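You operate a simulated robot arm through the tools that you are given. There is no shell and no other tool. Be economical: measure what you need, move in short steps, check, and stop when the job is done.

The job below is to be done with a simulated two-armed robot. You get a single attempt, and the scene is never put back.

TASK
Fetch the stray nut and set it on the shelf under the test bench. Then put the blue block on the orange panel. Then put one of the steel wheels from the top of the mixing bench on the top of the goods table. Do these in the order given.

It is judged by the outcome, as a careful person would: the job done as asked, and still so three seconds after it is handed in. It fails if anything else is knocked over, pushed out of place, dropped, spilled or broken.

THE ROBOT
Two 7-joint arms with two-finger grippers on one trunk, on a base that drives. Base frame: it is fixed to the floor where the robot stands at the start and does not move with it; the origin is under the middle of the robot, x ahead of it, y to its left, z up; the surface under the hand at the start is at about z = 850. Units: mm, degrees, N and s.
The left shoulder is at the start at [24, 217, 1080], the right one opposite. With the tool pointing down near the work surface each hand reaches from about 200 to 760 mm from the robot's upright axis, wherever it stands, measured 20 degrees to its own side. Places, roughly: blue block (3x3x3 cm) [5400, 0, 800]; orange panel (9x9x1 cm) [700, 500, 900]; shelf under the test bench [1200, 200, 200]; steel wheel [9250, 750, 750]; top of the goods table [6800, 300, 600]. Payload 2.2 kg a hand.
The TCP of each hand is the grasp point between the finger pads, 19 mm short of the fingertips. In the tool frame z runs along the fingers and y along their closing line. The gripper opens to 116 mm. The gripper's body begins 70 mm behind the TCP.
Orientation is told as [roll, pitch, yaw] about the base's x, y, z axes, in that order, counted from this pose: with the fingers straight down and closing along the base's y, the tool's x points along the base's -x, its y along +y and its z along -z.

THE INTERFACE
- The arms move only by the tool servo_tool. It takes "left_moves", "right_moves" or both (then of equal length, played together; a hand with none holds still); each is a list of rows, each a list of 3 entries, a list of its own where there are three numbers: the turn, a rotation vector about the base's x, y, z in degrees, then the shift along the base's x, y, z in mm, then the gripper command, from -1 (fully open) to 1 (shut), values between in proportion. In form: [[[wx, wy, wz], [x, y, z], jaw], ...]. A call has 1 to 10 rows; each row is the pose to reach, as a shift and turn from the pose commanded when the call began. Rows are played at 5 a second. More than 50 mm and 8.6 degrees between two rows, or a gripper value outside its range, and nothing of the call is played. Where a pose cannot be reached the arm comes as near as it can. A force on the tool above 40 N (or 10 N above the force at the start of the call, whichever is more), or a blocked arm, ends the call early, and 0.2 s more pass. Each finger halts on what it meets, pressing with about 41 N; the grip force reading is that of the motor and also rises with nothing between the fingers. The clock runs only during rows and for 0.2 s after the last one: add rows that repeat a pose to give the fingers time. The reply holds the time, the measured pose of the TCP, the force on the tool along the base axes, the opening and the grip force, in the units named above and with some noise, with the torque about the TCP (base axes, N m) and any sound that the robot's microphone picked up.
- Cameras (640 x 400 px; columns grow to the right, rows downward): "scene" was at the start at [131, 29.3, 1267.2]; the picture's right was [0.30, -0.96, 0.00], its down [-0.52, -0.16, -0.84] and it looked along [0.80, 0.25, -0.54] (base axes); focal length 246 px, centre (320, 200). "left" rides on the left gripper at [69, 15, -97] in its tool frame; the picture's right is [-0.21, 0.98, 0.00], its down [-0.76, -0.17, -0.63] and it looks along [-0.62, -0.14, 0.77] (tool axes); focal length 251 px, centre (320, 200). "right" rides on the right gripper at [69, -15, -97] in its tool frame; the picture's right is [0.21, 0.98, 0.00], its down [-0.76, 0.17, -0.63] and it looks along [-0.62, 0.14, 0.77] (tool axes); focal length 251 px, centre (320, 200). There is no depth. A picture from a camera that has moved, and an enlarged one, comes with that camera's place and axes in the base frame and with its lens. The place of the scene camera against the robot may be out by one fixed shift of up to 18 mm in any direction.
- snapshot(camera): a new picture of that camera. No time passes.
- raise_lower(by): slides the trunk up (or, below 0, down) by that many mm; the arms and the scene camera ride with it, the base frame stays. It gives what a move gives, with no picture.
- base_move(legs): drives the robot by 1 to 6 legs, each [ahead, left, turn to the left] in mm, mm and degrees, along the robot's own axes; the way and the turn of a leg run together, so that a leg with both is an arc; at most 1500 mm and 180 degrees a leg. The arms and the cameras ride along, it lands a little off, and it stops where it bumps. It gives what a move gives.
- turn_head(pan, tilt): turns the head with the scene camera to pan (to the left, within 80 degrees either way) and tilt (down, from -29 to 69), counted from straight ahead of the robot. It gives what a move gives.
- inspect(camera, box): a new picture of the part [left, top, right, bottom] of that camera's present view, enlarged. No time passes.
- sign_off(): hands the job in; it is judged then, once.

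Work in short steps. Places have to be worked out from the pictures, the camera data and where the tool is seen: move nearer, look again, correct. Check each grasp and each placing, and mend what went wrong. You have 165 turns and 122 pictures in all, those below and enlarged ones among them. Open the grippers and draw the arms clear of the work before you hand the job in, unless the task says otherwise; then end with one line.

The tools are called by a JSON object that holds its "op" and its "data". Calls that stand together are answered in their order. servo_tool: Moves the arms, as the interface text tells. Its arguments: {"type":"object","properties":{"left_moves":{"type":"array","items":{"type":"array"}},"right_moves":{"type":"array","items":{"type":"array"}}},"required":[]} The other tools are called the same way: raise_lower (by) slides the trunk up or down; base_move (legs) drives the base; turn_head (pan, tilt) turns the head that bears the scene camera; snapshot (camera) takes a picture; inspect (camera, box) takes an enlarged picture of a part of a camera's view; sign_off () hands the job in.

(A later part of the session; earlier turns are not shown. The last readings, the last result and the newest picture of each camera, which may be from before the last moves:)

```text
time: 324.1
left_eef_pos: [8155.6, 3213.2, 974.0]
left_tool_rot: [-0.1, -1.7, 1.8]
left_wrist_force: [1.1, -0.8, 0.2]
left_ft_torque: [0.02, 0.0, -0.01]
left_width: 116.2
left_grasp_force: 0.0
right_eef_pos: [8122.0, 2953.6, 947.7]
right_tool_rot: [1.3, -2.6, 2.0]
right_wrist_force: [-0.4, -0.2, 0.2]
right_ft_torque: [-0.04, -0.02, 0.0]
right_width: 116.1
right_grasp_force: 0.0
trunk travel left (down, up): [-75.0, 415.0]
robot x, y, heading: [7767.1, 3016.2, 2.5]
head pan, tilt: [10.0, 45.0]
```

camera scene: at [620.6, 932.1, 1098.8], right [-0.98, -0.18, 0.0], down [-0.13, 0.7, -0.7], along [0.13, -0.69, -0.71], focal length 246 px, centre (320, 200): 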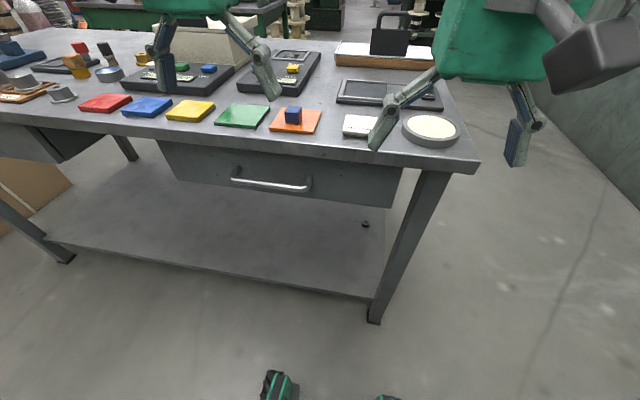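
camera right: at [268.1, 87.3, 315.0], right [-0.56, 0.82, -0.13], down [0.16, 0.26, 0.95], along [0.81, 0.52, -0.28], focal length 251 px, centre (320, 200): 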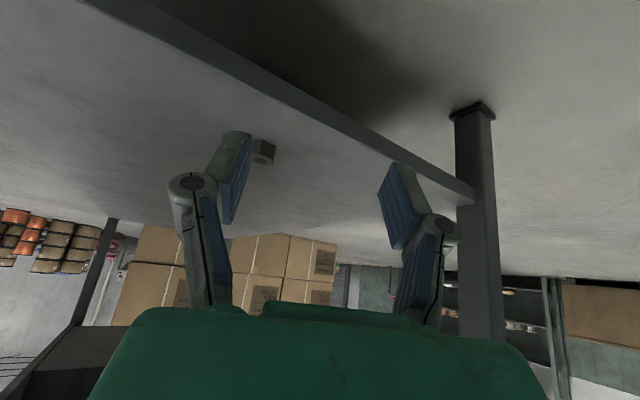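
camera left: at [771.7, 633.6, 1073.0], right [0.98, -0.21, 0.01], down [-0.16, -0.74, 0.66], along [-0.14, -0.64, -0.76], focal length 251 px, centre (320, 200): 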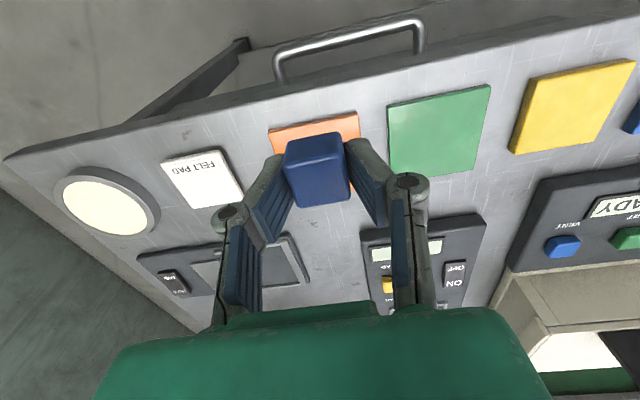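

At [7767, 3016]. I'll strafe right down the aisle to face the mixing bench.

{"op": "base_move", "data": {"legs": [[150, -1150, -2.5], [200, -1080, 0]]}}

{"op": "turn_head", "data": {"pan": 0, "tilt": 22}}

{"op": "snapshot", "data": {"camera": "scene"}}

```text
time: 335.3
left_eef_pos: [8504.0, 944.1, 975.2]
left_tool_rot: [-0.1, -2.0, -1.3]
left_wrist_force: [-0.5, -1.0, -0.2]
left_ft_torque: [0.02, 0.01, -0.02]
left_width: 116.0
left_grasp_force: 0.0
right_eef_pos: [8455.8, 685.2, 948.7]
right_tool_rot: [1.3, -2.7, -0.9]
right_wrist_force: [-0.1, -0.3, -0.3]
right_ft_torque: [0.0, -0.02, 0.03]
right_width: 115.9
right_grasp_force: 0.1
trunk travel left (down, up): [-75.0, 415.0]
robot x, y, heading: [8106.2, 763.9, -0.8]
head pan, tilt: [10.0, 45.0]
```

```text
time: 336.2
left_eef_pos: [8501.5, 944.9, 974.9]
left_tool_rot: [-0.2, -2.1, -1.4]
left_wrist_force: [-0.1, 0.5, 0.4]
left_ft_torque: [0.0, 0.02, 0.04]
left_width: 116.0
left_grasp_force: 0.1
right_eef_pos: [8453.9, 686.5, 948.7]
right_tool_rot: [1.1, -2.8, -1.0]
right_wrist_force: [-0.4, 0.0, 0.1]
right_ft_torque: [-0.06, 0.01, -0.02]
right_width: 115.9
right_grasp_force: 0.1
trunk travel left (down, up): [-75.0, 415.0]
robot x, y, heading: [8104.4, 762.1, -0.8]
head pan, tilt: [0.0, 22.0]
```

```text
45 pictures are left
camera scene: at [8242.2, 761.4, 1134.2], right [-0.01, -1.0, 0.0], down [-0.38, 0.01, -0.93], along [0.93, -0.01, -0.38], focal length 246 px, centre (320, 200)
```

scene: 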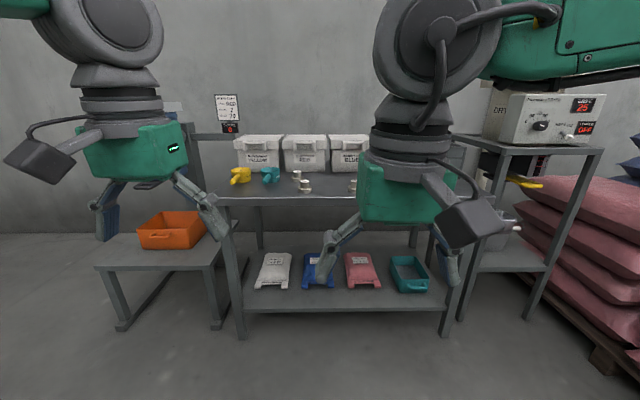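

I can see small steel objects on the bench top, so I'll enlarge there.

{"op": "inspect", "data": {"camera": "scene", "box": [225, 130, 375, 210]}}

```text
4.27 times, centred on (300, 170) of scene
camera zoom: at [8242.2, 761.4, 1134.2], right [-0.01, -1.0, 0.0], down [-0.38, 0.01, -0.93], along [0.93, -0.01, -0.38], focal length 1051 px, centre (405, 328)
```

zoom: 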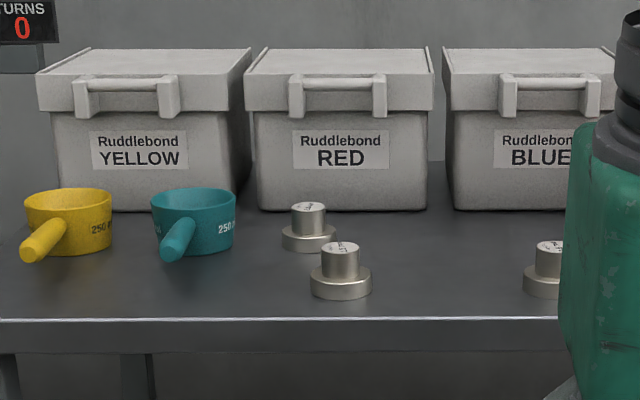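

These stepped steel pieces are at the stated wheel place ([9250, ~800]); there are three. I'll drive closer and look at them in detail.

{"op": "base_move", "data": {"legs": [[520, 0, 0.8]]}}

{"op": "turn_head", "data": {"pan": 0, "tilt": 40}}

{"op": "snapshot", "data": {"camera": "scene"}}

{"op": "snapshot", "data": {"camera": "right"}}

```text
time: 339.2
left_eef_pos: [9023.4, 937.4, 974.2]
left_tool_rot: [-0.2, -2.1, -1.3]
left_wrist_force: [-0.3, 0.5, 0.2]
left_ft_torque: [0.02, 0.02, 0.0]
left_width: 115.7
left_grasp_force: 0.0
right_eef_pos: [8975.7, 679.9, 948.1]
right_tool_rot: [1.0, -2.8, -1.0]
right_wrist_force: [-0.1, 0.7, 0.1]
right_ft_torque: [-0.03, 0.0, 0.01]
right_width: 116.0
right_grasp_force: 0.1
trunk travel left (down, up): [-75.0, 415.0]
robot x, y, heading: [8625.3, 750.5, -0.6]
head pan, tilt: [0.0, 22.0]
```

```text
time: 340.0
left_eef_pos: [9022.1, 936.7, 976.1]
left_tool_rot: [-0.2, -2.2, -1.2]
left_wrist_force: [0.4, -0.1, -0.2]
left_ft_torque: [0.03, -0.02, 0.01]
left_width: 115.9
left_grasp_force: 0.1
right_eef_pos: [8974.1, 680.2, 950.0]
right_tool_rot: [1.1, -2.9, -1.0]
right_wrist_force: [0.6, -0.1, 0.4]
right_ft_torque: [0.01, -0.02, -0.02]
right_width: 115.9
right_grasp_force: 0.0
trunk travel left (down, up): [-75.0, 415.0]
robot x, y, heading: [8626.8, 756.7, -0.6]
head pan, tilt: [0.0, 40.0]
```

```text
43 pictures are left
camera scene: at [8755.3, 754.4, 1106.2], right [-0.01, -1.0, 0.0], down [-0.64, 0.01, -0.76], along [0.76, -0.01, -0.64], focal length 246 px, centre (320, 200)
```

scene: 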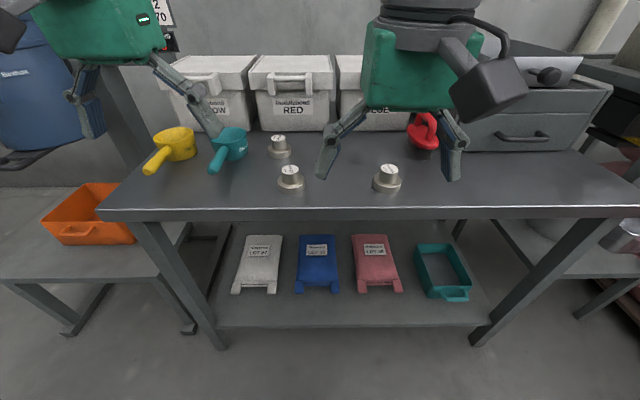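

```text
42 pictures are left
camera right: at [8899.2, 664.7, 1043.2], right [-0.2, 0.98, 0.01], down [0.73, 0.14, 0.67], along [0.66, 0.14, -0.74], focal length 251 px, centre (320, 200)
```

right: 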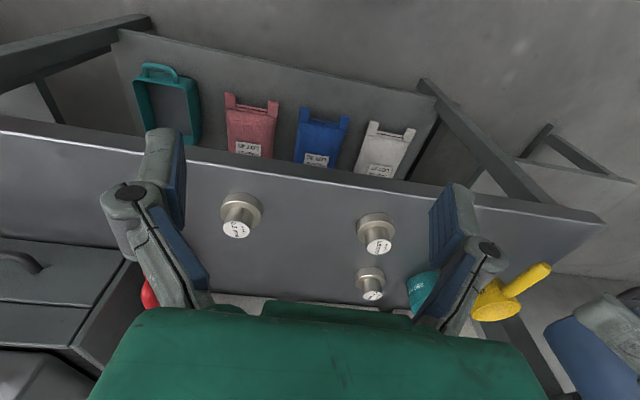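

Let me read their markings to be sure what they are.

{"op": "inspect", "data": {"camera": "right", "box": [200, 170, 420, 310]}}

{"op": "inspect", "data": {"camera": "scene", "box": [120, 110, 440, 210]}}

```text
2.86 times, centred on (310, 240) of right
camera zoom: at [8899.2, 664.7, 1043.2], right [-0.2, 0.98, 0.01], down [0.73, 0.14, 0.67], along [0.66, 0.14, -0.74], focal length 718 px, centre (349, 86)
```

zoom: 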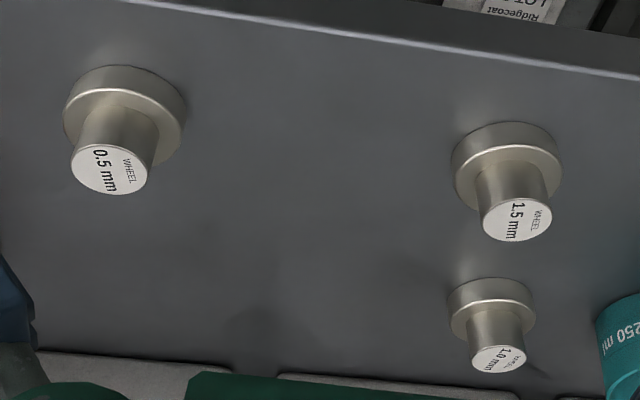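

```text
2.00 times, centred on (280, 160) of scene
camera zoom: at [8755.3, 754.4, 1106.2], right [-0.01, -1.0, 0.0], down [-0.64, 0.01, -0.76], along [0.76, -0.01, -0.64], focal length 492 px, centre (400, 280)
```

zoom: 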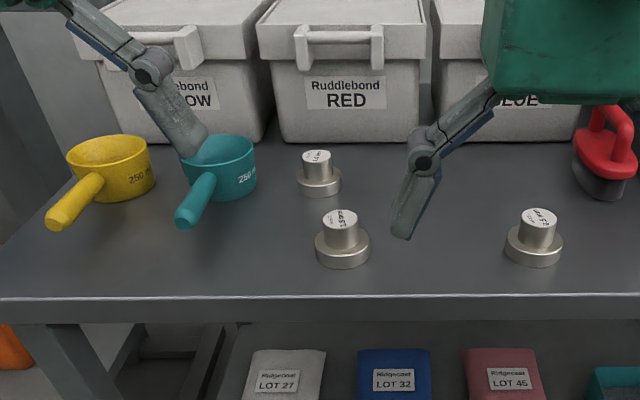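

They are marked "WHEEL". I'll take the isolated 0.5 mm one near [9188, 604] with the right hand: level it and move nearer.

{"op": "servo_tool", "data": {"right_moves": [[[-1.1, 2.9, 1], [35, -20, 0], -0.05], [[-1.1, 2.9, 1], [70, -45, 0], -0.05], [[-1.1, 2.9, 1], [105, -70, -10], -0.05], [[-1.1, 2.9, 1], [140, -76, -20], -0.05], [[-1.1, 2.9, 1], [140, -76, -20], -0.05]]}}

{"op": "snapshot", "data": {"camera": "right"}}

```text
time: 341.2
left_eef_pos: [9021.1, 937.7, 975.7]
left_tool_rot: [-0.3, -2.3, -1.2]
left_wrist_force: [0.3, 0.0, 1.0]
left_ft_torque: [-0.01, 0.01, -0.02]
left_width: 116.2
left_grasp_force: 0.1
right_eef_pos: [9113.4, 605.8, 929.5]
right_tool_rot: [0.0, -0.1, 0.1]
right_wrist_force: [-0.3, -0.3, -0.3]
right_ft_torque: [0.0, 0.03, -0.01]
right_width: 61.0
right_grasp_force: 0.0
trunk travel left (down, up): [-75.0, 415.0]
robot x, y, heading: [8628.6, 756.2, -1.0]
head pan, tilt: [0.0, 40.0]
```

```text
39 pictures are left
camera right: at [9044.1, 590.6, 1025.6], right [-0.22, 0.98, 0.0], down [0.76, 0.17, 0.63], along [0.62, 0.14, -0.77], focal length 251 px, centre (320, 200)
```

right: 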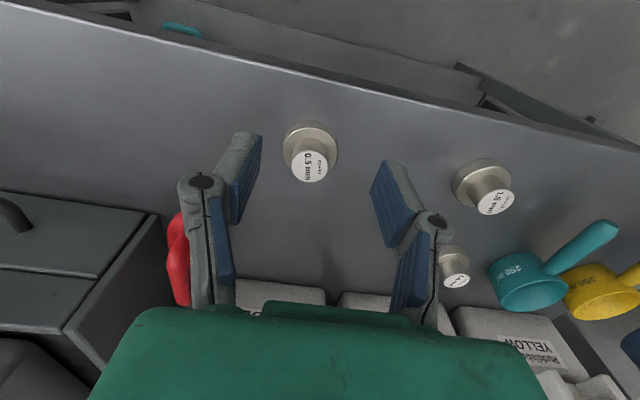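

The wheel is at [9173, 610], hub top about z=817. I'll go above it and check alignment.

{"op": "servo_tool", "data": {"right_moves": [[[0, 0, 0], [30, 2, -15], -0.05], [[0, 0, 0], [59, 4, -40], -0.05], [[0, 0, 0], [59, 4, -75], -0.05], [[0, 0, 0], [59, 4, -75], -0.05], [[0, 0, 0], [59, 4, -75], -0.05]]}}

{"op": "snapshot", "data": {"camera": "right"}}

{"op": "inspect", "data": {"camera": "scene", "box": [300, 80, 500, 230]}}

```text
time: 342.4
left_eef_pos: [9021.2, 937.3, 975.5]
left_tool_rot: [-0.2, -2.1, -1.1]
left_wrist_force: [0.2, -0.4, 0.1]
left_ft_torque: [0.03, 0.03, -0.02]
left_width: 116.3
left_grasp_force: 0.1
right_eef_pos: [9171.0, 610.2, 855.4]
right_tool_rot: [0.0, -0.1, 0.1]
right_wrist_force: [0.2, -0.4, 0.4]
right_ft_torque: [0.0, 0.02, -0.03]
right_width: 60.8
right_grasp_force: 0.0
trunk travel left (down, up): [-75.0, 415.0]
robot x, y, heading: [8622.8, 753.0, -0.9]
head pan, tilt: [0.0, 40.0]
```

```text
38 pictures are left
camera right: at [9102.5, 594.6, 952.4], right [-0.22, 0.98, 0.0], down [0.76, 0.17, 0.63], along [0.62, 0.14, -0.77], focal length 251 px, centre (320, 200)
```

right: 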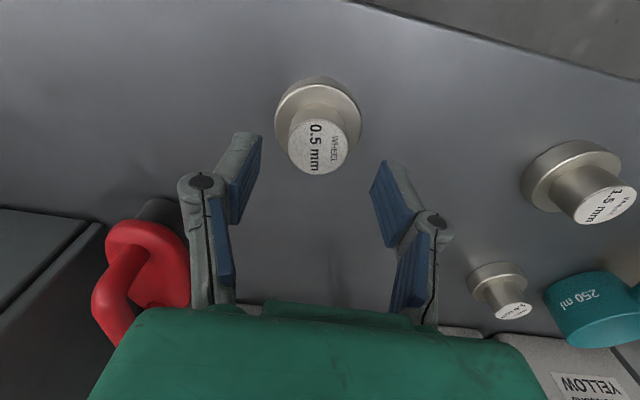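

```text
2.67 times, centred on (400, 155) of scene
camera zoom: at [8756.3, 753.8, 1106.1], right [-0.01, -1.0, 0.0], down [-0.65, 0.01, -0.76], along [0.76, -0.01, -0.65], focal length 657 px, centre (107, 320)
```

zoom: 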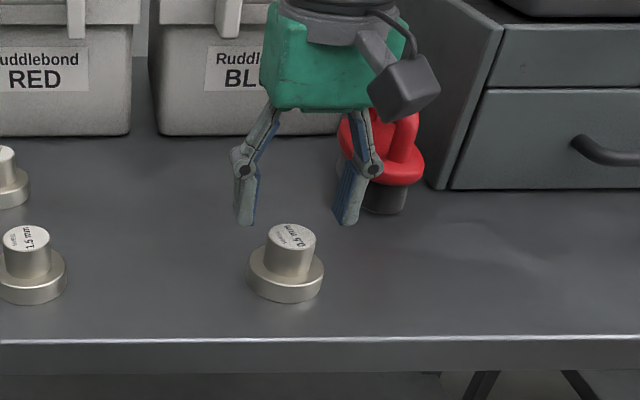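

The hub is centred between the fingers. I'll descend about 52 mm and close on it.

{"op": "servo_tool", "data": {"right_moves": [[[0, 0, 0], [-2, 0, -20], -0.05], [[0, 0, 0], [-2, 0, -38], -0.05], [[0, 0, 0], [-2, 0, -52], -0.05], [[0, 0, 0], [-2, 0, -52], -0.05]]}}

{"op": "inspect", "data": {"camera": "right", "box": [200, 80, 440, 260]}}

{"op": "inspect", "data": {"camera": "scene", "box": [340, 100, 460, 200]}}

```text
time: 343.4
left_eef_pos: [9019.4, 938.0, 976.9]
left_tool_rot: [-0.2, -2.4, -1.2]
left_wrist_force: [-0.5, 0.1, 0.5]
left_ft_torque: [0.02, 0.02, -0.03]
left_width: 115.9
left_grasp_force: 0.0
right_eef_pos: [9170.1, 609.7, 807.1]
right_tool_rot: [0.1, -0.5, 0.1]
right_wrist_force: [1.6, -3.0, 30.6]
right_ft_torque: [-0.12, 0.42, 0.2]
right_width: 68.7
right_grasp_force: 41.2
trunk travel left (down, up): [-75.0, 415.0]
robot x, y, heading: [8624.4, 756.3, -0.7]
head pan, tilt: [0.0, 40.0]
```

```text
2.22 times, centred on (320, 170) of right
camera zoom: at [9100.4, 594.6, 903.0], right [-0.22, 0.98, 0.0], down [0.75, 0.17, 0.64], along [0.62, 0.14, -0.77], focal length 559 px, centre (320, 267)
```

zoom: 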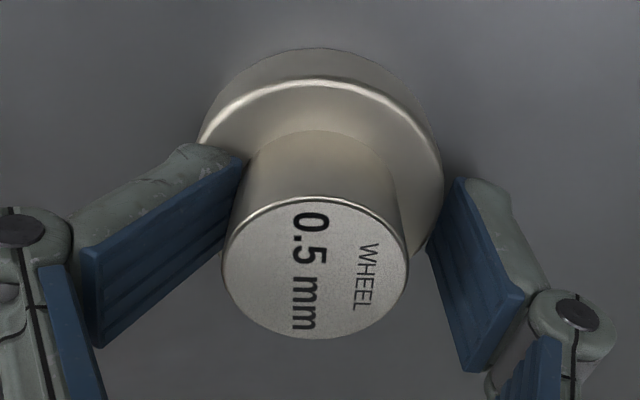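

```text
4.00 times, centred on (400, 150) of scene
camera zoom: at [8752.9, 754.8, 1106.9], right [-0.01, -1.0, 0.0], down [-0.64, 0.01, -0.77], along [0.77, -0.01, -0.64], focal length 985 px, centre (0, 400)
```

zoom: 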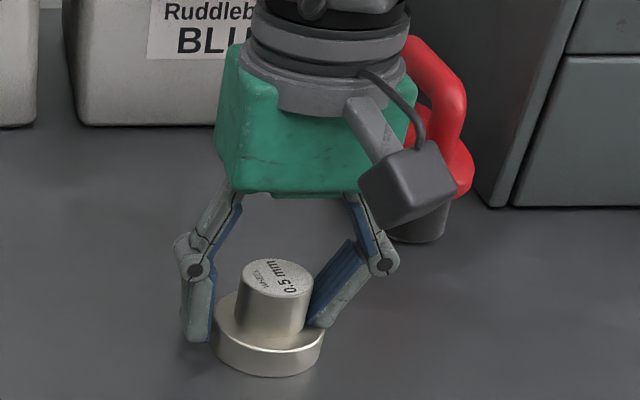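

One finger is resting on the wheel's flange (top ≈ z 787) and the hub lies about 5 mm to the -y side. I'll rise clear, shift, and close on the hub just above the flange.

{"op": "servo_tool", "data": {"right_moves": [[[0, 0, 0], [0, 0, 8], -0.05], [[0, 0, 0], [0, 0, 14], -0.05], [[0, 0, 0], [0, -5, 14], -0.05], [[0, 0, 0], [0, -5, 10], -0.05], [[0, 0, 0], [0, -5, 10], -0.05]]}}

{"op": "inspect", "data": {"camera": "right", "box": [200, 80, 440, 260]}}

```text
time: 344.6
left_eef_pos: [9021.6, 938.6, 975.2]
left_tool_rot: [-0.3, -2.2, -1.2]
left_wrist_force: [0.0, -0.2, -0.9]
left_ft_torque: [0.01, 0.01, 0.01]
left_width: 116.0
left_grasp_force: 0.0
right_eef_pos: [9170.5, 604.0, 814.3]
right_tool_rot: [0.1, -0.1, 0.2]
right_wrist_force: [1.1, 3.6, 7.9]
right_ft_torque: [0.29, -0.08, 0.0]
right_width: 65.0
right_grasp_force: 1.5
trunk travel left (down, up): [-75.0, 415.0]
robot x, y, heading: [8628.0, 752.9, -0.9]
head pan, tilt: [0.0, 40.0]
```

```text
2.22 times, centred on (320, 170) of right
camera zoom: at [9100.9, 589.0, 910.4], right [-0.22, 0.98, 0.0], down [0.75, 0.17, 0.63], along [0.62, 0.14, -0.77], focal length 559 px, centre (320, 267)
```

zoom: 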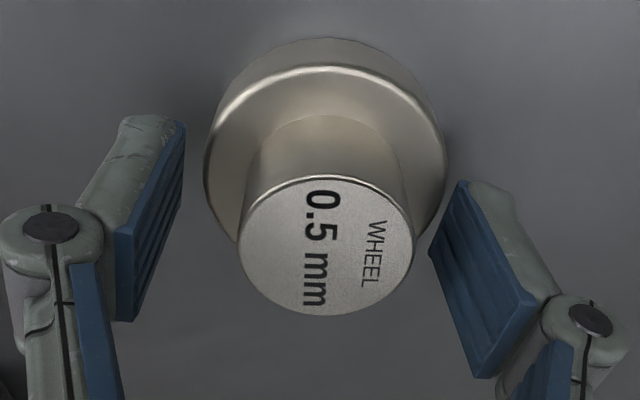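

The hub is now centred. I'll rise another 4 mm and close.

{"op": "servo_tool", "data": {"right_moves": [[[0, 0, 0], [0, 0, 4], -0.05], [[0, 0, 0], [0, 0, 4], 0.1], [[0, 0, 0], [0, 0, 4], 0.3], [[0, 0, 0], [0, 0, 4], 0.6], [[0, 0, 0], [0, 0, 4], 1], [[0, 0, 0], [0, 0, 4], 1]]}}

{"op": "inspect", "data": {"camera": "right", "box": [200, 80, 440, 260]}}

{"op": "inspect", "data": {"camera": "scene", "box": [340, 100, 460, 200]}}

```text
time: 346.0
left_eef_pos: [9021.9, 937.7, 976.0]
left_tool_rot: [-0.2, -2.2, -1.2]
left_wrist_force: [-0.4, 0.2, -0.8]
left_ft_torque: [-0.03, 0.0, 0.0]
left_width: 115.8
left_grasp_force: 0.0
right_eef_pos: [9170.0, 603.3, 816.8]
right_tool_rot: [-0.1, 0.0, 0.1]
right_wrist_force: [1.4, 0.1, -0.1]
right_ft_torque: [-0.03, 0.02, -0.04]
right_width: 35.7
right_grasp_force: 41.5
trunk travel left (down, up): [-75.0, 415.0]
robot x, y, heading: [8626.4, 754.1, -0.7]
head pan, tilt: [0.0, 40.0]
```

```text
2.22 times, centred on (320, 170) of right
camera zoom: at [9101.0, 588.1, 914.0], right [-0.22, 0.98, 0.0], down [0.76, 0.17, 0.63], along [0.62, 0.14, -0.77], focal length 559 px, centre (320, 267)
```

zoom: 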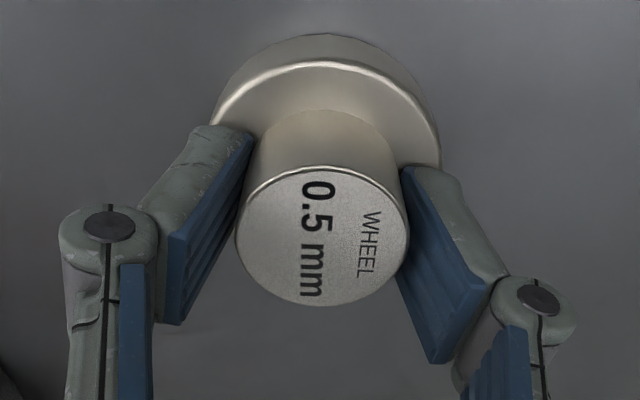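

```text
4.00 times, centred on (400, 150) of scene
camera zoom: at [8756.4, 753.9, 1106.0], right [-0.01, -1.0, 0.0], down [-0.65, 0.01, -0.76], along [0.76, -0.01, -0.65], focal length 985 px, centre (0, 400)
```

zoom: 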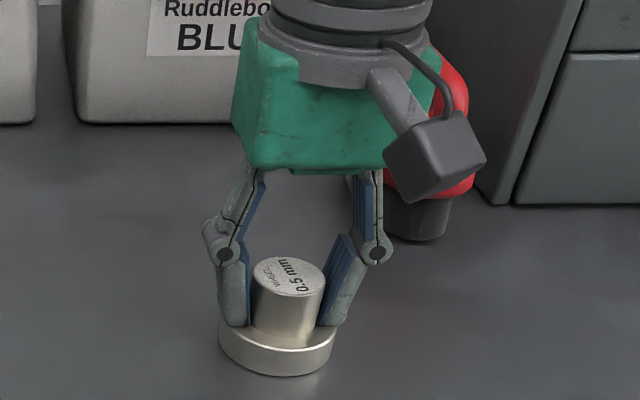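

The hub is gripped (35.7 mm). I'll lift and draw it back over the aisle.

{"op": "servo_tool", "data": {"right_moves": [[[0, 0, 0], [0, 0, 20], 1], [[0, 0, 0], [0, 0, 50], 1], [[0, 0, 0], [0, 0, 90], 1], [[0, 0, 0], [0, 0, 130], 1], [[0, 0, 0], [-40, 0, 150], 1], [[0, 0, 0], [-80, 10, 150], 1], [[0, 0, 0], [-120, 20, 150], 1], [[0, 0, 0], [-160, 30, 150], 1], [[0, 0, 0], [-190, 40, 150], 1], [[0, 0, 0], [-190, 40, 150], 1]]}}

{"op": "snapshot", "data": {"camera": "right"}}

{"op": "snapshot", "data": {"camera": "scene"}}

```text
time: 348.2
left_eef_pos: [9022.0, 937.4, 975.9]
left_tool_rot: [-0.2, -2.2, -1.3]
left_wrist_force: [0.2, 0.5, -0.2]
left_ft_torque: [0.0, 0.02, -0.05]
left_width: 115.8
left_grasp_force: 0.1
right_eef_pos: [8980.9, 642.9, 966.9]
right_tool_rot: [0.0, 0.0, 0.0]
right_wrist_force: [-0.1, -0.4, -2.0]
right_ft_torque: [0.03, -0.02, 0.01]
right_width: 35.6
right_grasp_force: 40.7
trunk travel left (down, up): [-75.0, 415.0]
robot x, y, heading: [8626.6, 755.8, -0.8]
head pan, tilt: [0.0, 40.0]
```

```text
31 pictures are left
camera right: at [8911.6, 629.3, 1063.5], right [-0.22, 0.98, 0.0], down [0.76, 0.17, 0.63], along [0.62, 0.14, -0.77], focal length 251 px, centre (320, 200)
```

right: 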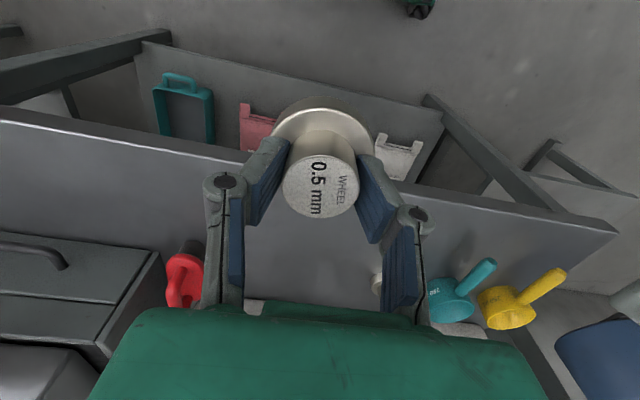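

```text
30 pictures are left
camera scene: at [8755.8, 754.1, 1106.1], right [-0.01, -1.0, 0.0], down [-0.65, 0.01, -0.76], along [0.76, -0.01, -0.65], focal length 246 px, centre (320, 200)
```

scene: 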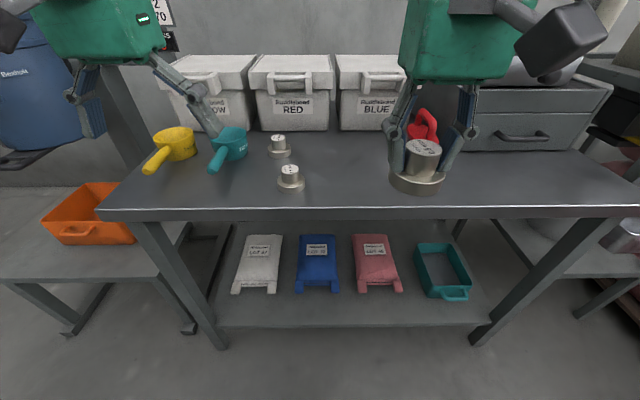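

The wheel is held firmly. I'll back off, turn round, and go to the end of the goods table, where its near-left corner (about [7200, 145]) looked free.

{"op": "base_move", "data": {"legs": [[-480, 0, 0], [0, 0, 179], [260, 700, 0]]}}

{"op": "turn_head", "data": {"pan": -8, "tilt": 40}}

{"op": "snapshot", "data": {"camera": "scene"}}

{"op": "snapshot", "data": {"camera": "right"}}

```text
time: 362.1
left_eef_pos: [7486.3, -124.8, 975.9]
left_tool_rot: [-0.1, -2.2, 179.1]
left_wrist_force: [-0.5, 0.0, -0.1]
left_ft_torque: [-0.02, 0.01, 0.02]
left_width: 116.0
left_grasp_force: 0.0
right_eef_pos: [7524.9, 170.2, 965.8]
right_tool_rot: [0.1, -0.1, -179.5]
right_wrist_force: [-0.5, -0.6, -1.8]
right_ft_torque: [0.02, 0.0, -0.03]
right_width: 35.3
right_grasp_force: 40.4
trunk travel left (down, up): [-75.0, 415.0]
robot x, y, heading: [7883.1, 60.5, 180.0]
head pan, tilt: [0.0, 40.0]
```

```text
time: 362.8
left_eef_pos: [7488.6, -124.5, 977.3]
left_tool_rot: [0.0, -2.4, 179.3]
left_wrist_force: [-0.9, 0.0, -0.1]
left_ft_torque: [0.0, 0.0, -0.03]
left_width: 116.1
left_grasp_force: 0.1
right_eef_pos: [7527.4, 168.1, 967.9]
right_tool_rot: [0.0, -0.2, -179.5]
right_wrist_force: [-0.6, 0.4, -2.3]
right_ft_torque: [0.01, 0.01, 0.0]
right_width: 34.9
right_grasp_force: 41.4
trunk travel left (down, up): [-75.0, 415.0]
robot x, y, heading: [7883.2, 60.1, 179.6]
head pan, tilt: [-8.0, 40.0]
```

```text
29 pictures are left
camera scene: at [7757.0, 73.3, 1106.1], right [0.14, 0.99, 0.0], down [0.64, -0.09, -0.76], along [-0.76, 0.11, -0.65], focal length 246 px, centre (320, 200)
```

scene: 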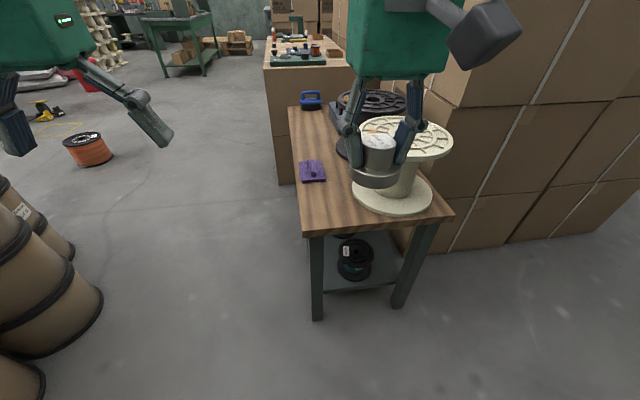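

```text
28 pictures are left
camera right: at [7596.2, 184.9, 1064.4], right [0.22, -0.97, 0.0], down [-0.75, -0.17, 0.64], along [-0.62, -0.14, -0.77], focal length 251 px, centre (320, 200)
```

right: 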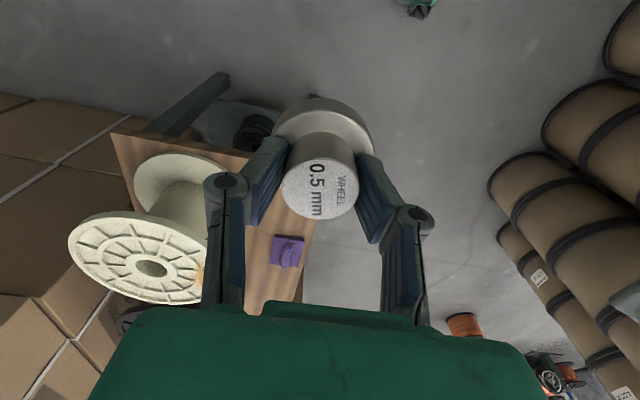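

The table's near edge is x≈7296, left edge y≈93; the spool flange reaches y≈255 and the purple piece is beyond x≈7075. I'll aim for [7215, 150]: drive 80 mm closer, then bring the wheel over.

{"op": "base_move", "data": {"legs": [[80, 0, 0]]}}

{"op": "servo_tool", "data": {"right_moves": [[[0, 0, 0], [-40, -3, -10], 1], [[0, 0, 0], [-80, -6, -30], 1], [[0, 0, 0], [-120, -10, -50], 1], [[0, 0, 0], [-160, -14, -70], 1], [[0, 0, 0], [-200, -18, -90], 1], [[0, 0, 0], [-230, -18, -120], 1], [[0, 0, 0], [-230, -18, -160], 1], [[0, 0, 0], [-230, -18, -190], 1], [[0, 0, 0], [-230, -18, -190], 1]]}}

{"op": "snapshot", "data": {"camera": "right"}}

{"op": "inspect", "data": {"camera": "scene", "box": [260, 80, 480, 260]}}

```text
time: 363.8
left_eef_pos: [7409.4, -124.9, 976.5]
left_tool_rot: [-0.1, -2.3, 179.2]
left_wrist_force: [-0.1, -1.1, -0.7]
left_ft_torque: [0.02, -0.03, 0.01]
left_width: 116.2
left_grasp_force: 0.0
right_eef_pos: [7446.6, 169.8, 967.3]
right_tool_rot: [0.0, -0.1, -179.5]
right_wrist_force: [-1.2, 0.2, -2.6]
right_ft_torque: [0.01, -0.02, 0.01]
right_width: 34.8
right_grasp_force: 41.5
trunk travel left (down, up): [-75.0, 415.0]
robot x, y, heading: [7803.8, 62.9, 179.8]
head pan, tilt: [-8.0, 40.0]
```

```text
time: 365.8
left_eef_pos: [7412.5, -125.6, 975.9]
left_tool_rot: [-0.2, -2.0, 179.2]
left_wrist_force: [0.7, -0.4, 0.0]
left_ft_torque: [-0.01, 0.0, -0.03]
left_width: 115.9
left_grasp_force: 0.0
right_eef_pos: [7220.2, 151.3, 777.7]
right_tool_rot: [0.1, -0.3, -179.4]
right_wrist_force: [0.0, 0.3, -1.2]
right_ft_torque: [-0.01, 0.01, 0.01]
right_width: 35.2
right_grasp_force: 41.3
trunk travel left (down, up): [-75.0, 415.0]
robot x, y, heading: [7806.4, 58.5, 179.7]
head pan, tilt: [-8.0, 40.0]
```

```text
27 pictures are left
camera right: at [7289.3, 167.4, 874.5], right [0.22, -0.97, 0.0], down [-0.75, -0.17, 0.64], along [-0.62, -0.14, -0.77], focal length 251 px, centre (320, 200)
```

right: 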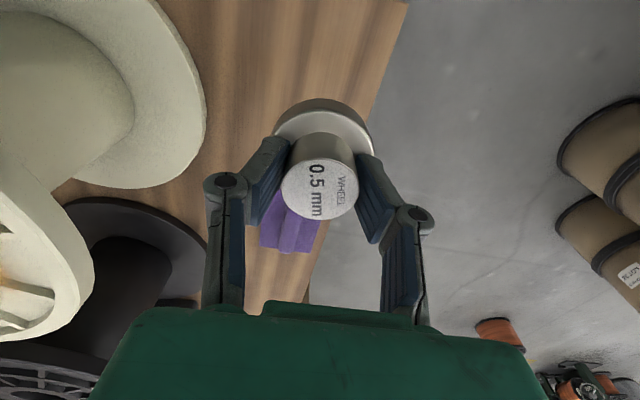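

```text
2.22 times, centred on (370, 170) of scene
camera zoom: at [7677.2, 73.7, 1106.1], right [0.14, 0.99, 0.0], down [0.64, -0.09, -0.76], along [-0.76, 0.11, -0.65], focal length 547 px, centre (209, 267)
```

zoom: 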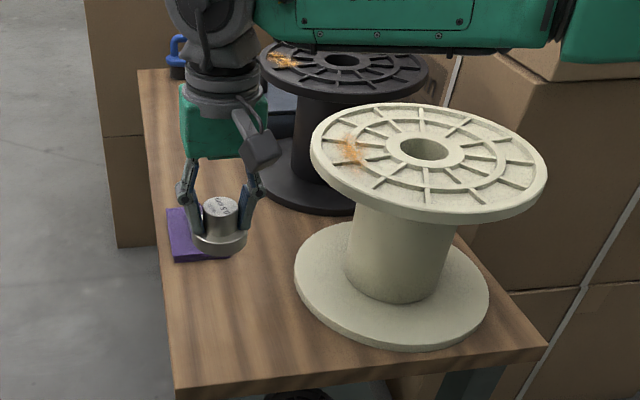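

The spot is free: about 59 mm from the table edge and 115 mm from the spool. I'll nudge 8 mm toward the spool and come down to z≈690, then check.

{"op": "servo_tool", "data": {"right_moves": [[[0, 0, 0], [0, 8, -30], 1], [[0, 0, 0], [0, 8, -60], 1], [[0, 0, 0], [0, 8, -85], 1], [[0, 0, 0], [0, 8, -85], 1], [[0, 0, 0], [0, 8, -85], 1]]}}

{"op": "inspect", "data": {"camera": "right", "box": [200, 20, 440, 220]}}

{"op": "inspect", "data": {"camera": "scene", "box": [260, 120, 420, 240]}}

```text
time: 367.0
left_eef_pos: [7410.6, -124.9, 975.7]
left_tool_rot: [-0.2, -2.0, 179.2]
left_wrist_force: [-0.5, 0.8, 0.1]
left_ft_torque: [0.0, 0.0, 0.06]
left_width: 116.0
left_grasp_force: 0.0
right_eef_pos: [7219.9, 160.4, 690.9]
right_tool_rot: [0.0, -0.3, -179.5]
right_wrist_force: [-0.1, 0.7, -1.8]
right_ft_torque: [0.01, -0.03, 0.05]
right_width: 34.9
right_grasp_force: 41.6
trunk travel left (down, up): [-75.0, 415.0]
robot x, y, heading: [7801.8, 59.3, 179.9]
head pan, tilt: [-8.0, 40.0]
```

```text
2.00 times, centred on (320, 120) of right
camera zoom: at [7288.8, 176.9, 787.7], right [0.22, -0.97, 0.0], down [-0.75, -0.17, 0.64], along [-0.62, -0.14, -0.77], focal length 503 px, centre (320, 360)
```

zoom: 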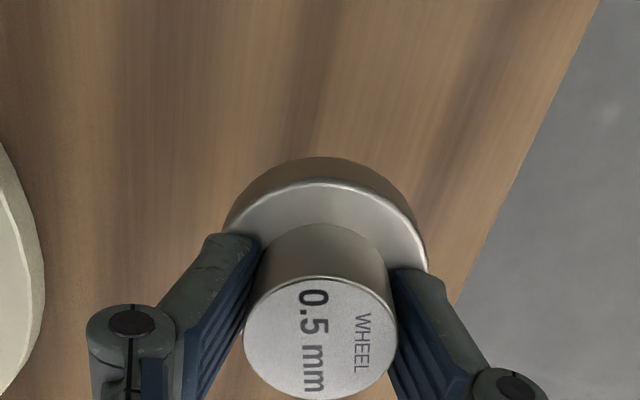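

```text
3.33 times, centred on (340, 180) of scene
camera zoom: at [7676.8, 73.7, 1106.0], right [0.14, 0.99, 0.0], down [0.64, -0.09, -0.76], along [-0.76, 0.11, -0.65], focal length 821 px, centre (253, 267)
```

zoom: 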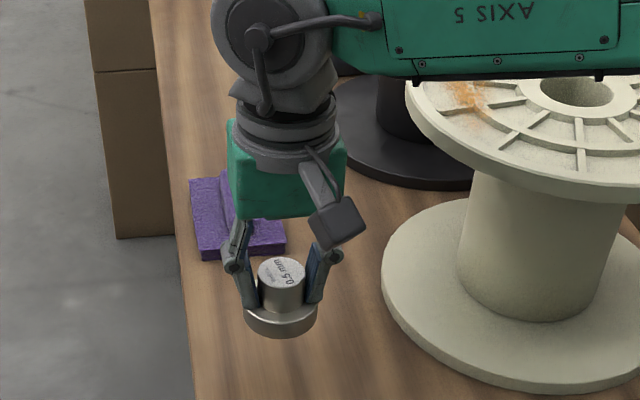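

The spool top is at z≈803 and the forearm underside about 855, so there's room for the last ~35 mm. I'll lower in small guarded steps.

{"op": "servo_tool", "data": {"right_moves": [[[0, 0, 0], [0, 0, -5], 1], [[0, 0, 0], [0, 0, -10], 1], [[0, 0, 0], [0, 0, -15], 1], [[0, 0, 0], [0, 0, -18], 1], [[0, 0, 0], [0, 0, -21], 1], [[0, 0, 0], [0, 0, -21], 1]]}}

{"op": "inspect", "data": {"camera": "scene", "box": [260, 120, 420, 240]}}

```text
time: 368.4
left_eef_pos: [7410.8, -124.9, 974.7]
left_tool_rot: [-0.2, -2.1, 179.2]
left_wrist_force: [0.2, -0.6, 0.4]
left_ft_torque: [0.01, -0.01, 0.01]
left_width: 116.0
left_grasp_force: 0.1
right_eef_pos: [7220.1, 159.3, 672.2]
right_tool_rot: [0.0, -0.2, -179.4]
right_wrist_force: [0.7, -0.1, -1.4]
right_ft_torque: [-0.02, 0.0, -0.01]
right_width: 35.0
right_grasp_force: 41.4
trunk travel left (down, up): [-75.0, 415.0]
robot x, y, heading: [7801.2, 62.6, 179.6]
head pan, tilt: [-8.0, 40.0]
```

```text
3.33 times, centred on (340, 180) of scene
camera zoom: at [7676.9, 73.6, 1106.0], right [0.14, 0.99, 0.0], down [0.64, -0.09, -0.76], along [-0.76, 0.11, -0.65], focal length 821 px, centre (253, 267)
```

zoom: 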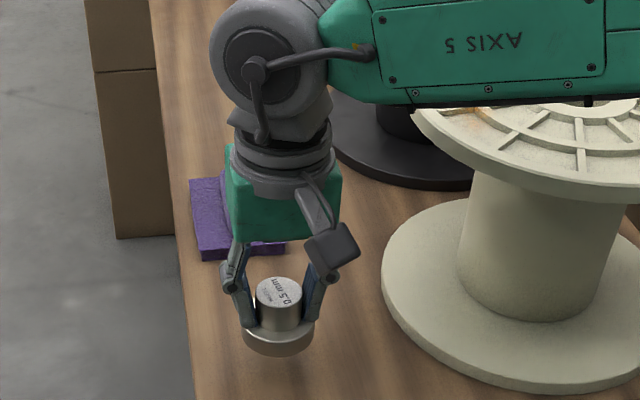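

The wheel is still ~25–30 mm up, and the forearm is getting close to the spool's top flange. I'll use the left-hand camera for a second view of that clearance.

{"op": "snapshot", "data": {"camera": "left"}}

{"op": "snapshot", "data": {"camera": "scene"}}

```text
22 pictures are left
camera left: at [7483.3, -141.1, 1068.5], right [-0.23, -0.97, 0.0], down [-0.73, 0.17, 0.66], along [-0.64, 0.15, -0.75], focal length 251 px, centre (320, 200)
```

left: 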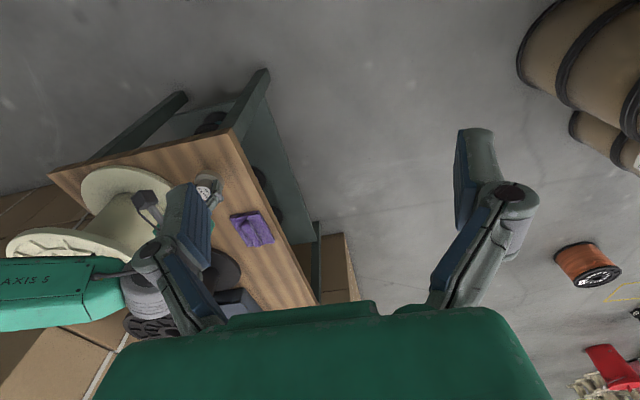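

```text
21 pictures are left
camera scene: at [7676.9, 73.6, 1106.0], right [0.14, 0.99, 0.0], down [0.64, -0.09, -0.76], along [-0.76, 0.11, -0.65], focal length 246 px, centre (320, 200)
```

scene: 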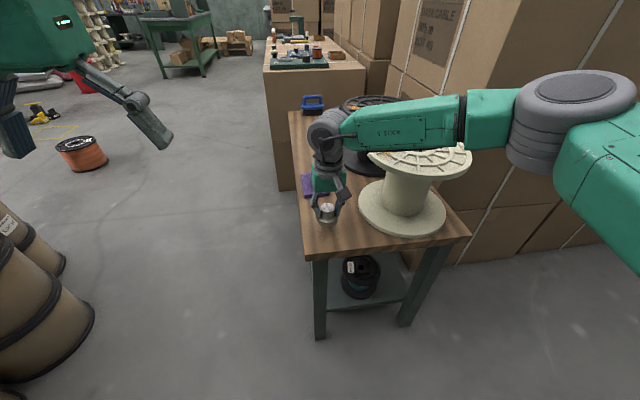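

Dropping further would bring the forearm onto the spool, so I'll instead place from the table's open -y side. First I'll lift and draw the wheel back.

{"op": "servo_tool", "data": {"right_moves": [[[0, 0, 0], [0, 0, 40], 1], [[0, 0, 0], [0, 0, 80], 1], [[0, 0, 0], [0, 0, 120], 1], [[0, 0, 0], [0, 0, 165], 1], [[0, 0, 0], [20, 0, 205], 1], [[0, 0, 0], [55, 0, 235], 1], [[0, 0, 0], [95, 0, 260], 1], [[0, 0, 0], [135, 5, 285], 1], [[0, 0, 0], [180, 10, 290], 1], [[0, 0, 0], [225, 10, 290], 1]]}}

```text
time: 370.6
left_eef_pos: [7411.5, -124.6, 975.9]
left_tool_rot: [-0.1, -2.3, 179.3]
left_wrist_force: [0.2, 0.7, 0.1]
left_ft_torque: [-0.01, -0.02, -0.02]
left_width: 116.0
left_grasp_force: 0.1
right_eef_pos: [7445.1, 167.8, 964.1]
right_tool_rot: [0.0, -0.3, -179.4]
right_wrist_force: [-0.7, 0.0, -2.0]
right_ft_torque: [-0.04, 0.0, 0.0]
right_width: 35.0
right_grasp_force: 41.2
trunk travel left (down, up): [-75.0, 415.0]
robot x, y, heading: [7799.2, 59.9, 179.8]
head pan, tilt: [-8.0, 40.0]
```

Now I'll turn to face +y, back away from the table line, and slide along its open side.

{"op": "base_move", "data": {"legs": [[0, 0, -90], [-440, 0, 0], [0, 670, 0]]}}

{"op": "turn_head", "data": {"pan": -8, "tilt": 45}}

{"op": "snapshot", "data": {"camera": "scene"}}

```text
time: 380.5
left_eef_pos: [6947.3, 52.0, 976.2]
left_tool_rot: [0.1, -2.1, 87.0]
left_wrist_force: [0.4, 0.6, 0.7]
left_ft_torque: [0.02, -0.02, -0.01]
left_width: 116.0
left_grasp_force: 0.0
right_eef_pos: [7239.3, 9.6, 964.1]
right_tool_rot: [0.3, -0.4, 88.3]
right_wrist_force: [-0.5, 0.3, -1.4]
right_ft_torque: [-0.01, 0.01, 0.02]
right_width: 34.8
right_grasp_force: 41.1
trunk travel left (down, up): [-75.0, 415.0]
robot x, y, heading: [7115.5, -343.6, 87.5]
head pan, tilt: [-8.0, 40.0]
```

```text
time: 381.1
left_eef_pos: [6950.2, 50.3, 974.9]
left_tool_rot: [-0.1, -1.9, 87.0]
left_wrist_force: [0.5, -0.5, 0.2]
left_ft_torque: [0.05, 0.04, 0.01]
left_width: 116.1
left_grasp_force: 0.0
right_eef_pos: [7241.3, 6.9, 965.2]
right_tool_rot: [0.2, -0.5, 88.1]
right_wrist_force: [1.1, 0.2, -1.4]
right_ft_torque: [0.02, 0.01, -0.01]
right_width: 35.0
right_grasp_force: 40.6
trunk travel left (down, up): [-75.0, 415.0]
robot x, y, heading: [7116.5, -341.4, 87.7]
head pan, tilt: [-8.0, 45.0]
```

```text
20 pictures are left
camera scene: at [7140.1, -221.9, 1098.8], right [0.98, -0.18, 0.0], down [-0.13, -0.7, -0.7], along [0.13, 0.69, -0.71], focal length 246 px, centre (320, 200)
```

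scene: 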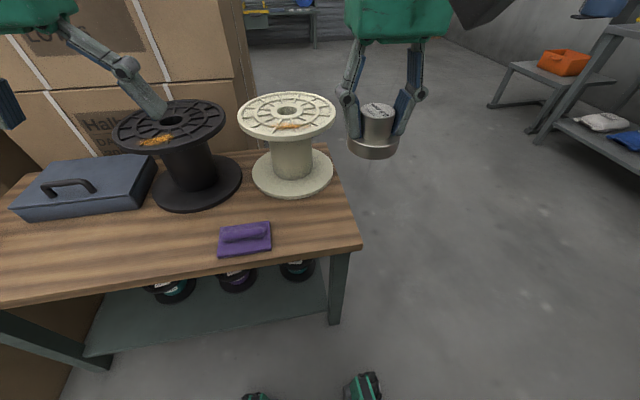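

The free corner is clear: I'll set the wheel at about [7212, 172]. Moving over it and down to z≈690.

{"op": "servo_tool", "data": {"right_moves": [[[0, 0, 0], [-8, 40, -10], 1], [[0, 0, 0], [-16, 80, -25], 1], [[0, 0, 0], [-24, 120, -45], 1], [[0, 0, 0], [-29, 160, -60], 1], [[0, 0, 0], [-29, 165, -105], 1], [[0, 0, 0], [-29, 165, -150], 1], [[0, 0, 0], [-29, 165, -195], 1], [[0, 0, 0], [-29, 165, -240], 1], [[0, 0, 0], [-29, 165, -275], 1], [[0, 0, 0], [-29, 165, -275], 1]]}}

{"op": "snapshot", "data": {"camera": "scene"}}

{"op": "snapshot", "data": {"camera": "right"}}

```text
time: 383.3
left_eef_pos: [6943.8, 50.3, 973.1]
left_tool_rot: [-0.2, -1.8, 87.0]
left_wrist_force: [-0.2, -0.3, -0.3]
left_ft_torque: [0.0, -0.04, 0.0]
left_width: 115.9
left_grasp_force: 0.1
right_eef_pos: [7204.4, 173.3, 689.2]
right_tool_rot: [-0.1, -0.4, 88.3]
right_wrist_force: [0.0, 1.3, -1.7]
right_ft_torque: [-0.02, 0.0, -0.01]
right_width: 35.3
right_grasp_force: 40.8
trunk travel left (down, up): [-75.0, 415.0]
robot x, y, heading: [7119.3, -346.3, 87.4]
head pan, tilt: [-8.0, 45.0]
```

```text
19 pictures are left
camera scene: at [7133.2, -220.9, 1098.9], right [0.98, -0.18, 0.0], down [-0.13, -0.7, -0.7], along [0.13, 0.69, -0.71], focal length 246 px, centre (320, 200)
```

scene: 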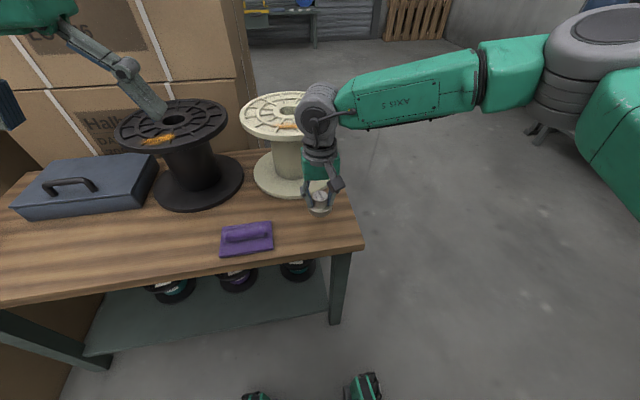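

```text
18 pictures are left
camera right: at [7217.4, 103.5, 785.5], right [-0.98, -0.18, 0.0], down [-0.14, 0.76, 0.64], along [-0.12, 0.63, -0.77], focal length 251 px, centre (320, 200)
```

right: 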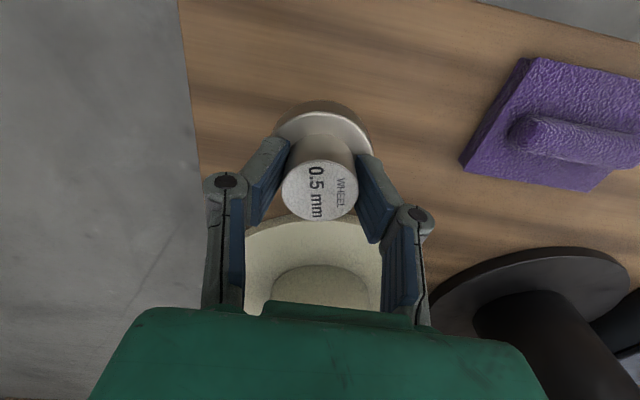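

The forearm now runs away from the spool. I'll shift 8 mm back toward me and lower in guarded steps.

{"op": "servo_tool", "data": {"right_moves": [[[0, 0, 0], [0, -8, -10], 1], [[0, 0, 0], [0, -8, -20], 1], [[0, 0, 0], [0, -8, -28], 1], [[0, 0, 0], [0, -8, -32], 1], [[0, 0, 0], [0, -8, -36], 1], [[0, 0, 0], [0, -8, -36], 1]]}}

{"op": "inspect", "data": {"camera": "right", "box": [200, 60, 440, 240]}}

```text
time: 384.7
left_eef_pos: [6943.9, 50.7, 974.8]
left_tool_rot: [-0.3, -1.8, 87.1]
left_wrist_force: [-0.1, -0.3, -0.3]
left_ft_torque: [-0.02, -0.02, -0.01]
left_width: 115.9
left_grasp_force: 0.1
right_eef_pos: [7204.9, 165.0, 654.0]
right_tool_rot: [-0.2, -0.4, 88.2]
right_wrist_force: [1.1, 0.3, -2.0]
right_ft_torque: [0.0, 0.02, 0.03]
right_width: 35.3
right_grasp_force: 40.9
trunk travel left (down, up): [-75.0, 415.0]
robot x, y, heading: [7115.6, -339.7, 87.6]
head pan, tilt: [-8.0, 45.0]
```

```text
2.22 times, centred on (320, 150) of right
camera zoom: at [7218.2, 95.7, 750.4], right [-0.98, -0.18, 0.0], down [-0.14, 0.76, 0.64], along [-0.12, 0.63, -0.77], focal length 559 px, centre (320, 311)
```

zoom: 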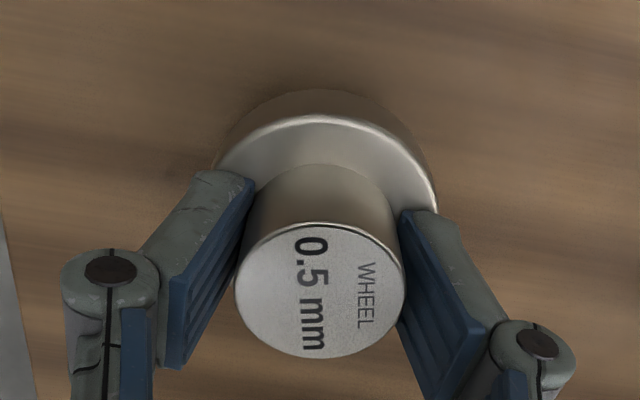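

Not touching yet (force unchanged). I'll keep lowering in 2–3 mm steps.

{"op": "servo_tool", "data": {"right_moves": [[[0, 0, 0], [0, 0, -3], 1], [[0, 0, 0], [0, 0, -6], 1], [[0, 0, 0], [0, 0, -8], 1], [[0, 0, 0], [0, 0, -10], 1], [[0, 0, 0], [0, 0, -10], 1]]}}

```text
time: 385.9
left_eef_pos: [6943.5, 50.1, 973.3]
left_tool_rot: [-0.2, -1.8, 87.0]
left_wrist_force: [-0.2, -0.5, -0.1]
left_ft_torque: [0.0, -0.04, -0.02]
left_width: 116.1
left_grasp_force: 0.0
right_eef_pos: [7204.1, 164.9, 644.5]
right_tool_rot: [-0.1, -0.4, 88.3]
right_wrist_force: [0.4, -0.4, -1.5]
right_ft_torque: [0.01, 0.01, 0.01]
right_width: 35.0
right_grasp_force: 41.2
trunk travel left (down, up): [-75.0, 415.0]
robot x, y, heading: [7113.2, -344.4, 87.3]
head pan, tilt: [-8.0, 45.0]
```

{"op": "servo_tool", "data": {"right_moves": [[[0, 0, 0], [0, 0, -3], 1], [[0, 0, 0], [0, 0, -6], 1], [[0, 0, 0], [0, 0, -8], 1], [[0, 0, 0], [0, 0, -8], 1]]}}

{"op": "inspect", "data": {"camera": "scene", "box": [260, 140, 380, 240]}}

```text
time: 386.9
left_eef_pos: [6943.0, 50.7, 974.2]
left_tool_rot: [-0.3, -1.8, 87.0]
left_wrist_force: [0.1, 0.6, -0.4]
left_ft_torque: [-0.01, 0.0, 0.03]
left_width: 116.0
left_grasp_force: 0.1
right_eef_pos: [7205.6, 164.3, 637.0]
right_tool_rot: [0.0, -0.5, 88.3]
right_wrist_force: [0.0, -0.2, 2.8]
right_ft_torque: [-0.22, -0.05, -0.05]
right_width: 35.0
right_grasp_force: 40.7
trunk travel left (down, up): [-75.0, 415.0]
robot x, y, heading: [7116.8, -346.0, 87.5]
head pan, tilt: [-8.0, 45.0]
```

```text
4.00 times, centred on (320, 190) of scene
camera zoom: at [7133.3, -221.3, 1098.9], right [0.98, -0.18, 0.0], down [-0.13, -0.7, -0.7], along [0.13, 0.69, -0.71], focal length 985 px, centre (320, 240)
```

zoom: 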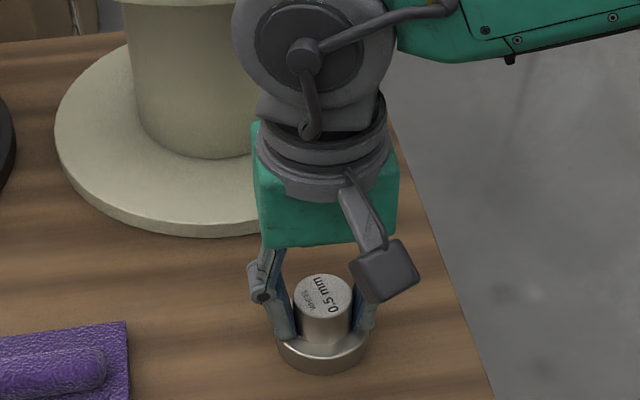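

Contact has just begun. I'll lower 1.5 mm more, open slowly and lift straight up.

{"op": "servo_tool", "data": {"right_moves": [[[0, 0, 0], [0, 0, -1.5], 1], [[0, 0, 0], [0, 0, -1.5], 0.3], [[0, 0, 0], [0, 0, -1], 0.1], [[0, 0, 0], [0, 0, 0], 0.0], [[0, 0, 0], [0, 0, 10], 0.0], [[0, 0, 0], [0, 0, 45], 0.0], [[0, 0, 0], [0, 0, 90], 0.0], [[0, 0, 0], [0, -5, 135], 0.0], [[0, 0, 0], [0, -25, 175], 0.0], [[0, 0, 0], [0, -25, 175], 0.0]]}}

{"op": "snapshot", "data": {"camera": "scene"}}

{"op": "snapshot", "data": {"camera": "right"}}

```text
time: 389.1
left_eef_pos: [6943.9, 51.1, 973.6]
left_tool_rot: [-0.3, -1.8, 87.1]
left_wrist_force: [0.4, 0.4, -0.4]
left_ft_torque: [-0.01, -0.01, -0.01]
left_width: 116.0
left_grasp_force: 0.0
right_eef_pos: [7205.4, 139.8, 810.7]
right_tool_rot: [-0.2, -0.4, 88.3]
right_wrist_force: [0.4, 0.7, 0.9]
right_ft_torque: [-0.03, 0.02, 0.0]
right_width: 57.9
right_grasp_force: 0.1
trunk travel left (down, up): [-75.0, 415.0]
robot x, y, heading: [7117.0, -346.2, 87.6]
head pan, tilt: [-8.0, 45.0]
```

```text
15 pictures are left
camera scene: at [7133.5, -220.7, 1098.7], right [0.98, -0.18, 0.0], down [-0.13, -0.7, -0.7], along [0.13, 0.69, -0.71], focal length 246 px, centre (320, 200)
```

scene: 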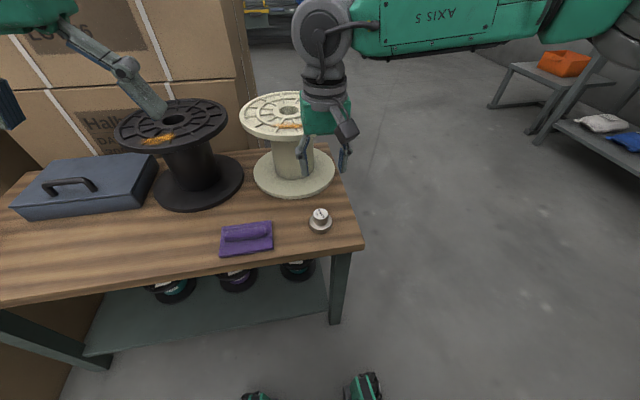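

```text
14 pictures are left
camera right: at [7218.4, 71.0, 907.2], right [-0.98, -0.18, 0.0], down [-0.14, 0.76, 0.64], along [-0.12, 0.63, -0.77], focal length 251 px, centre (320, 200)
```

right: 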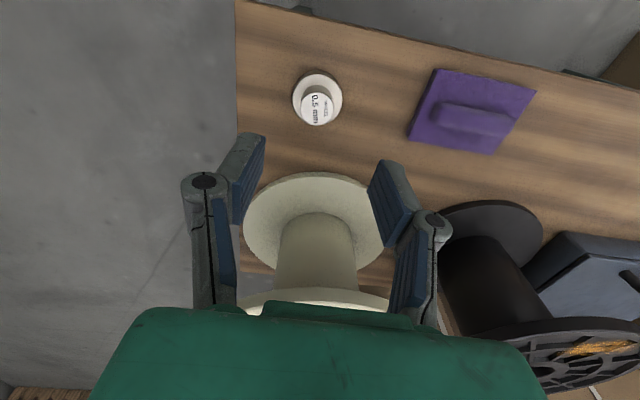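

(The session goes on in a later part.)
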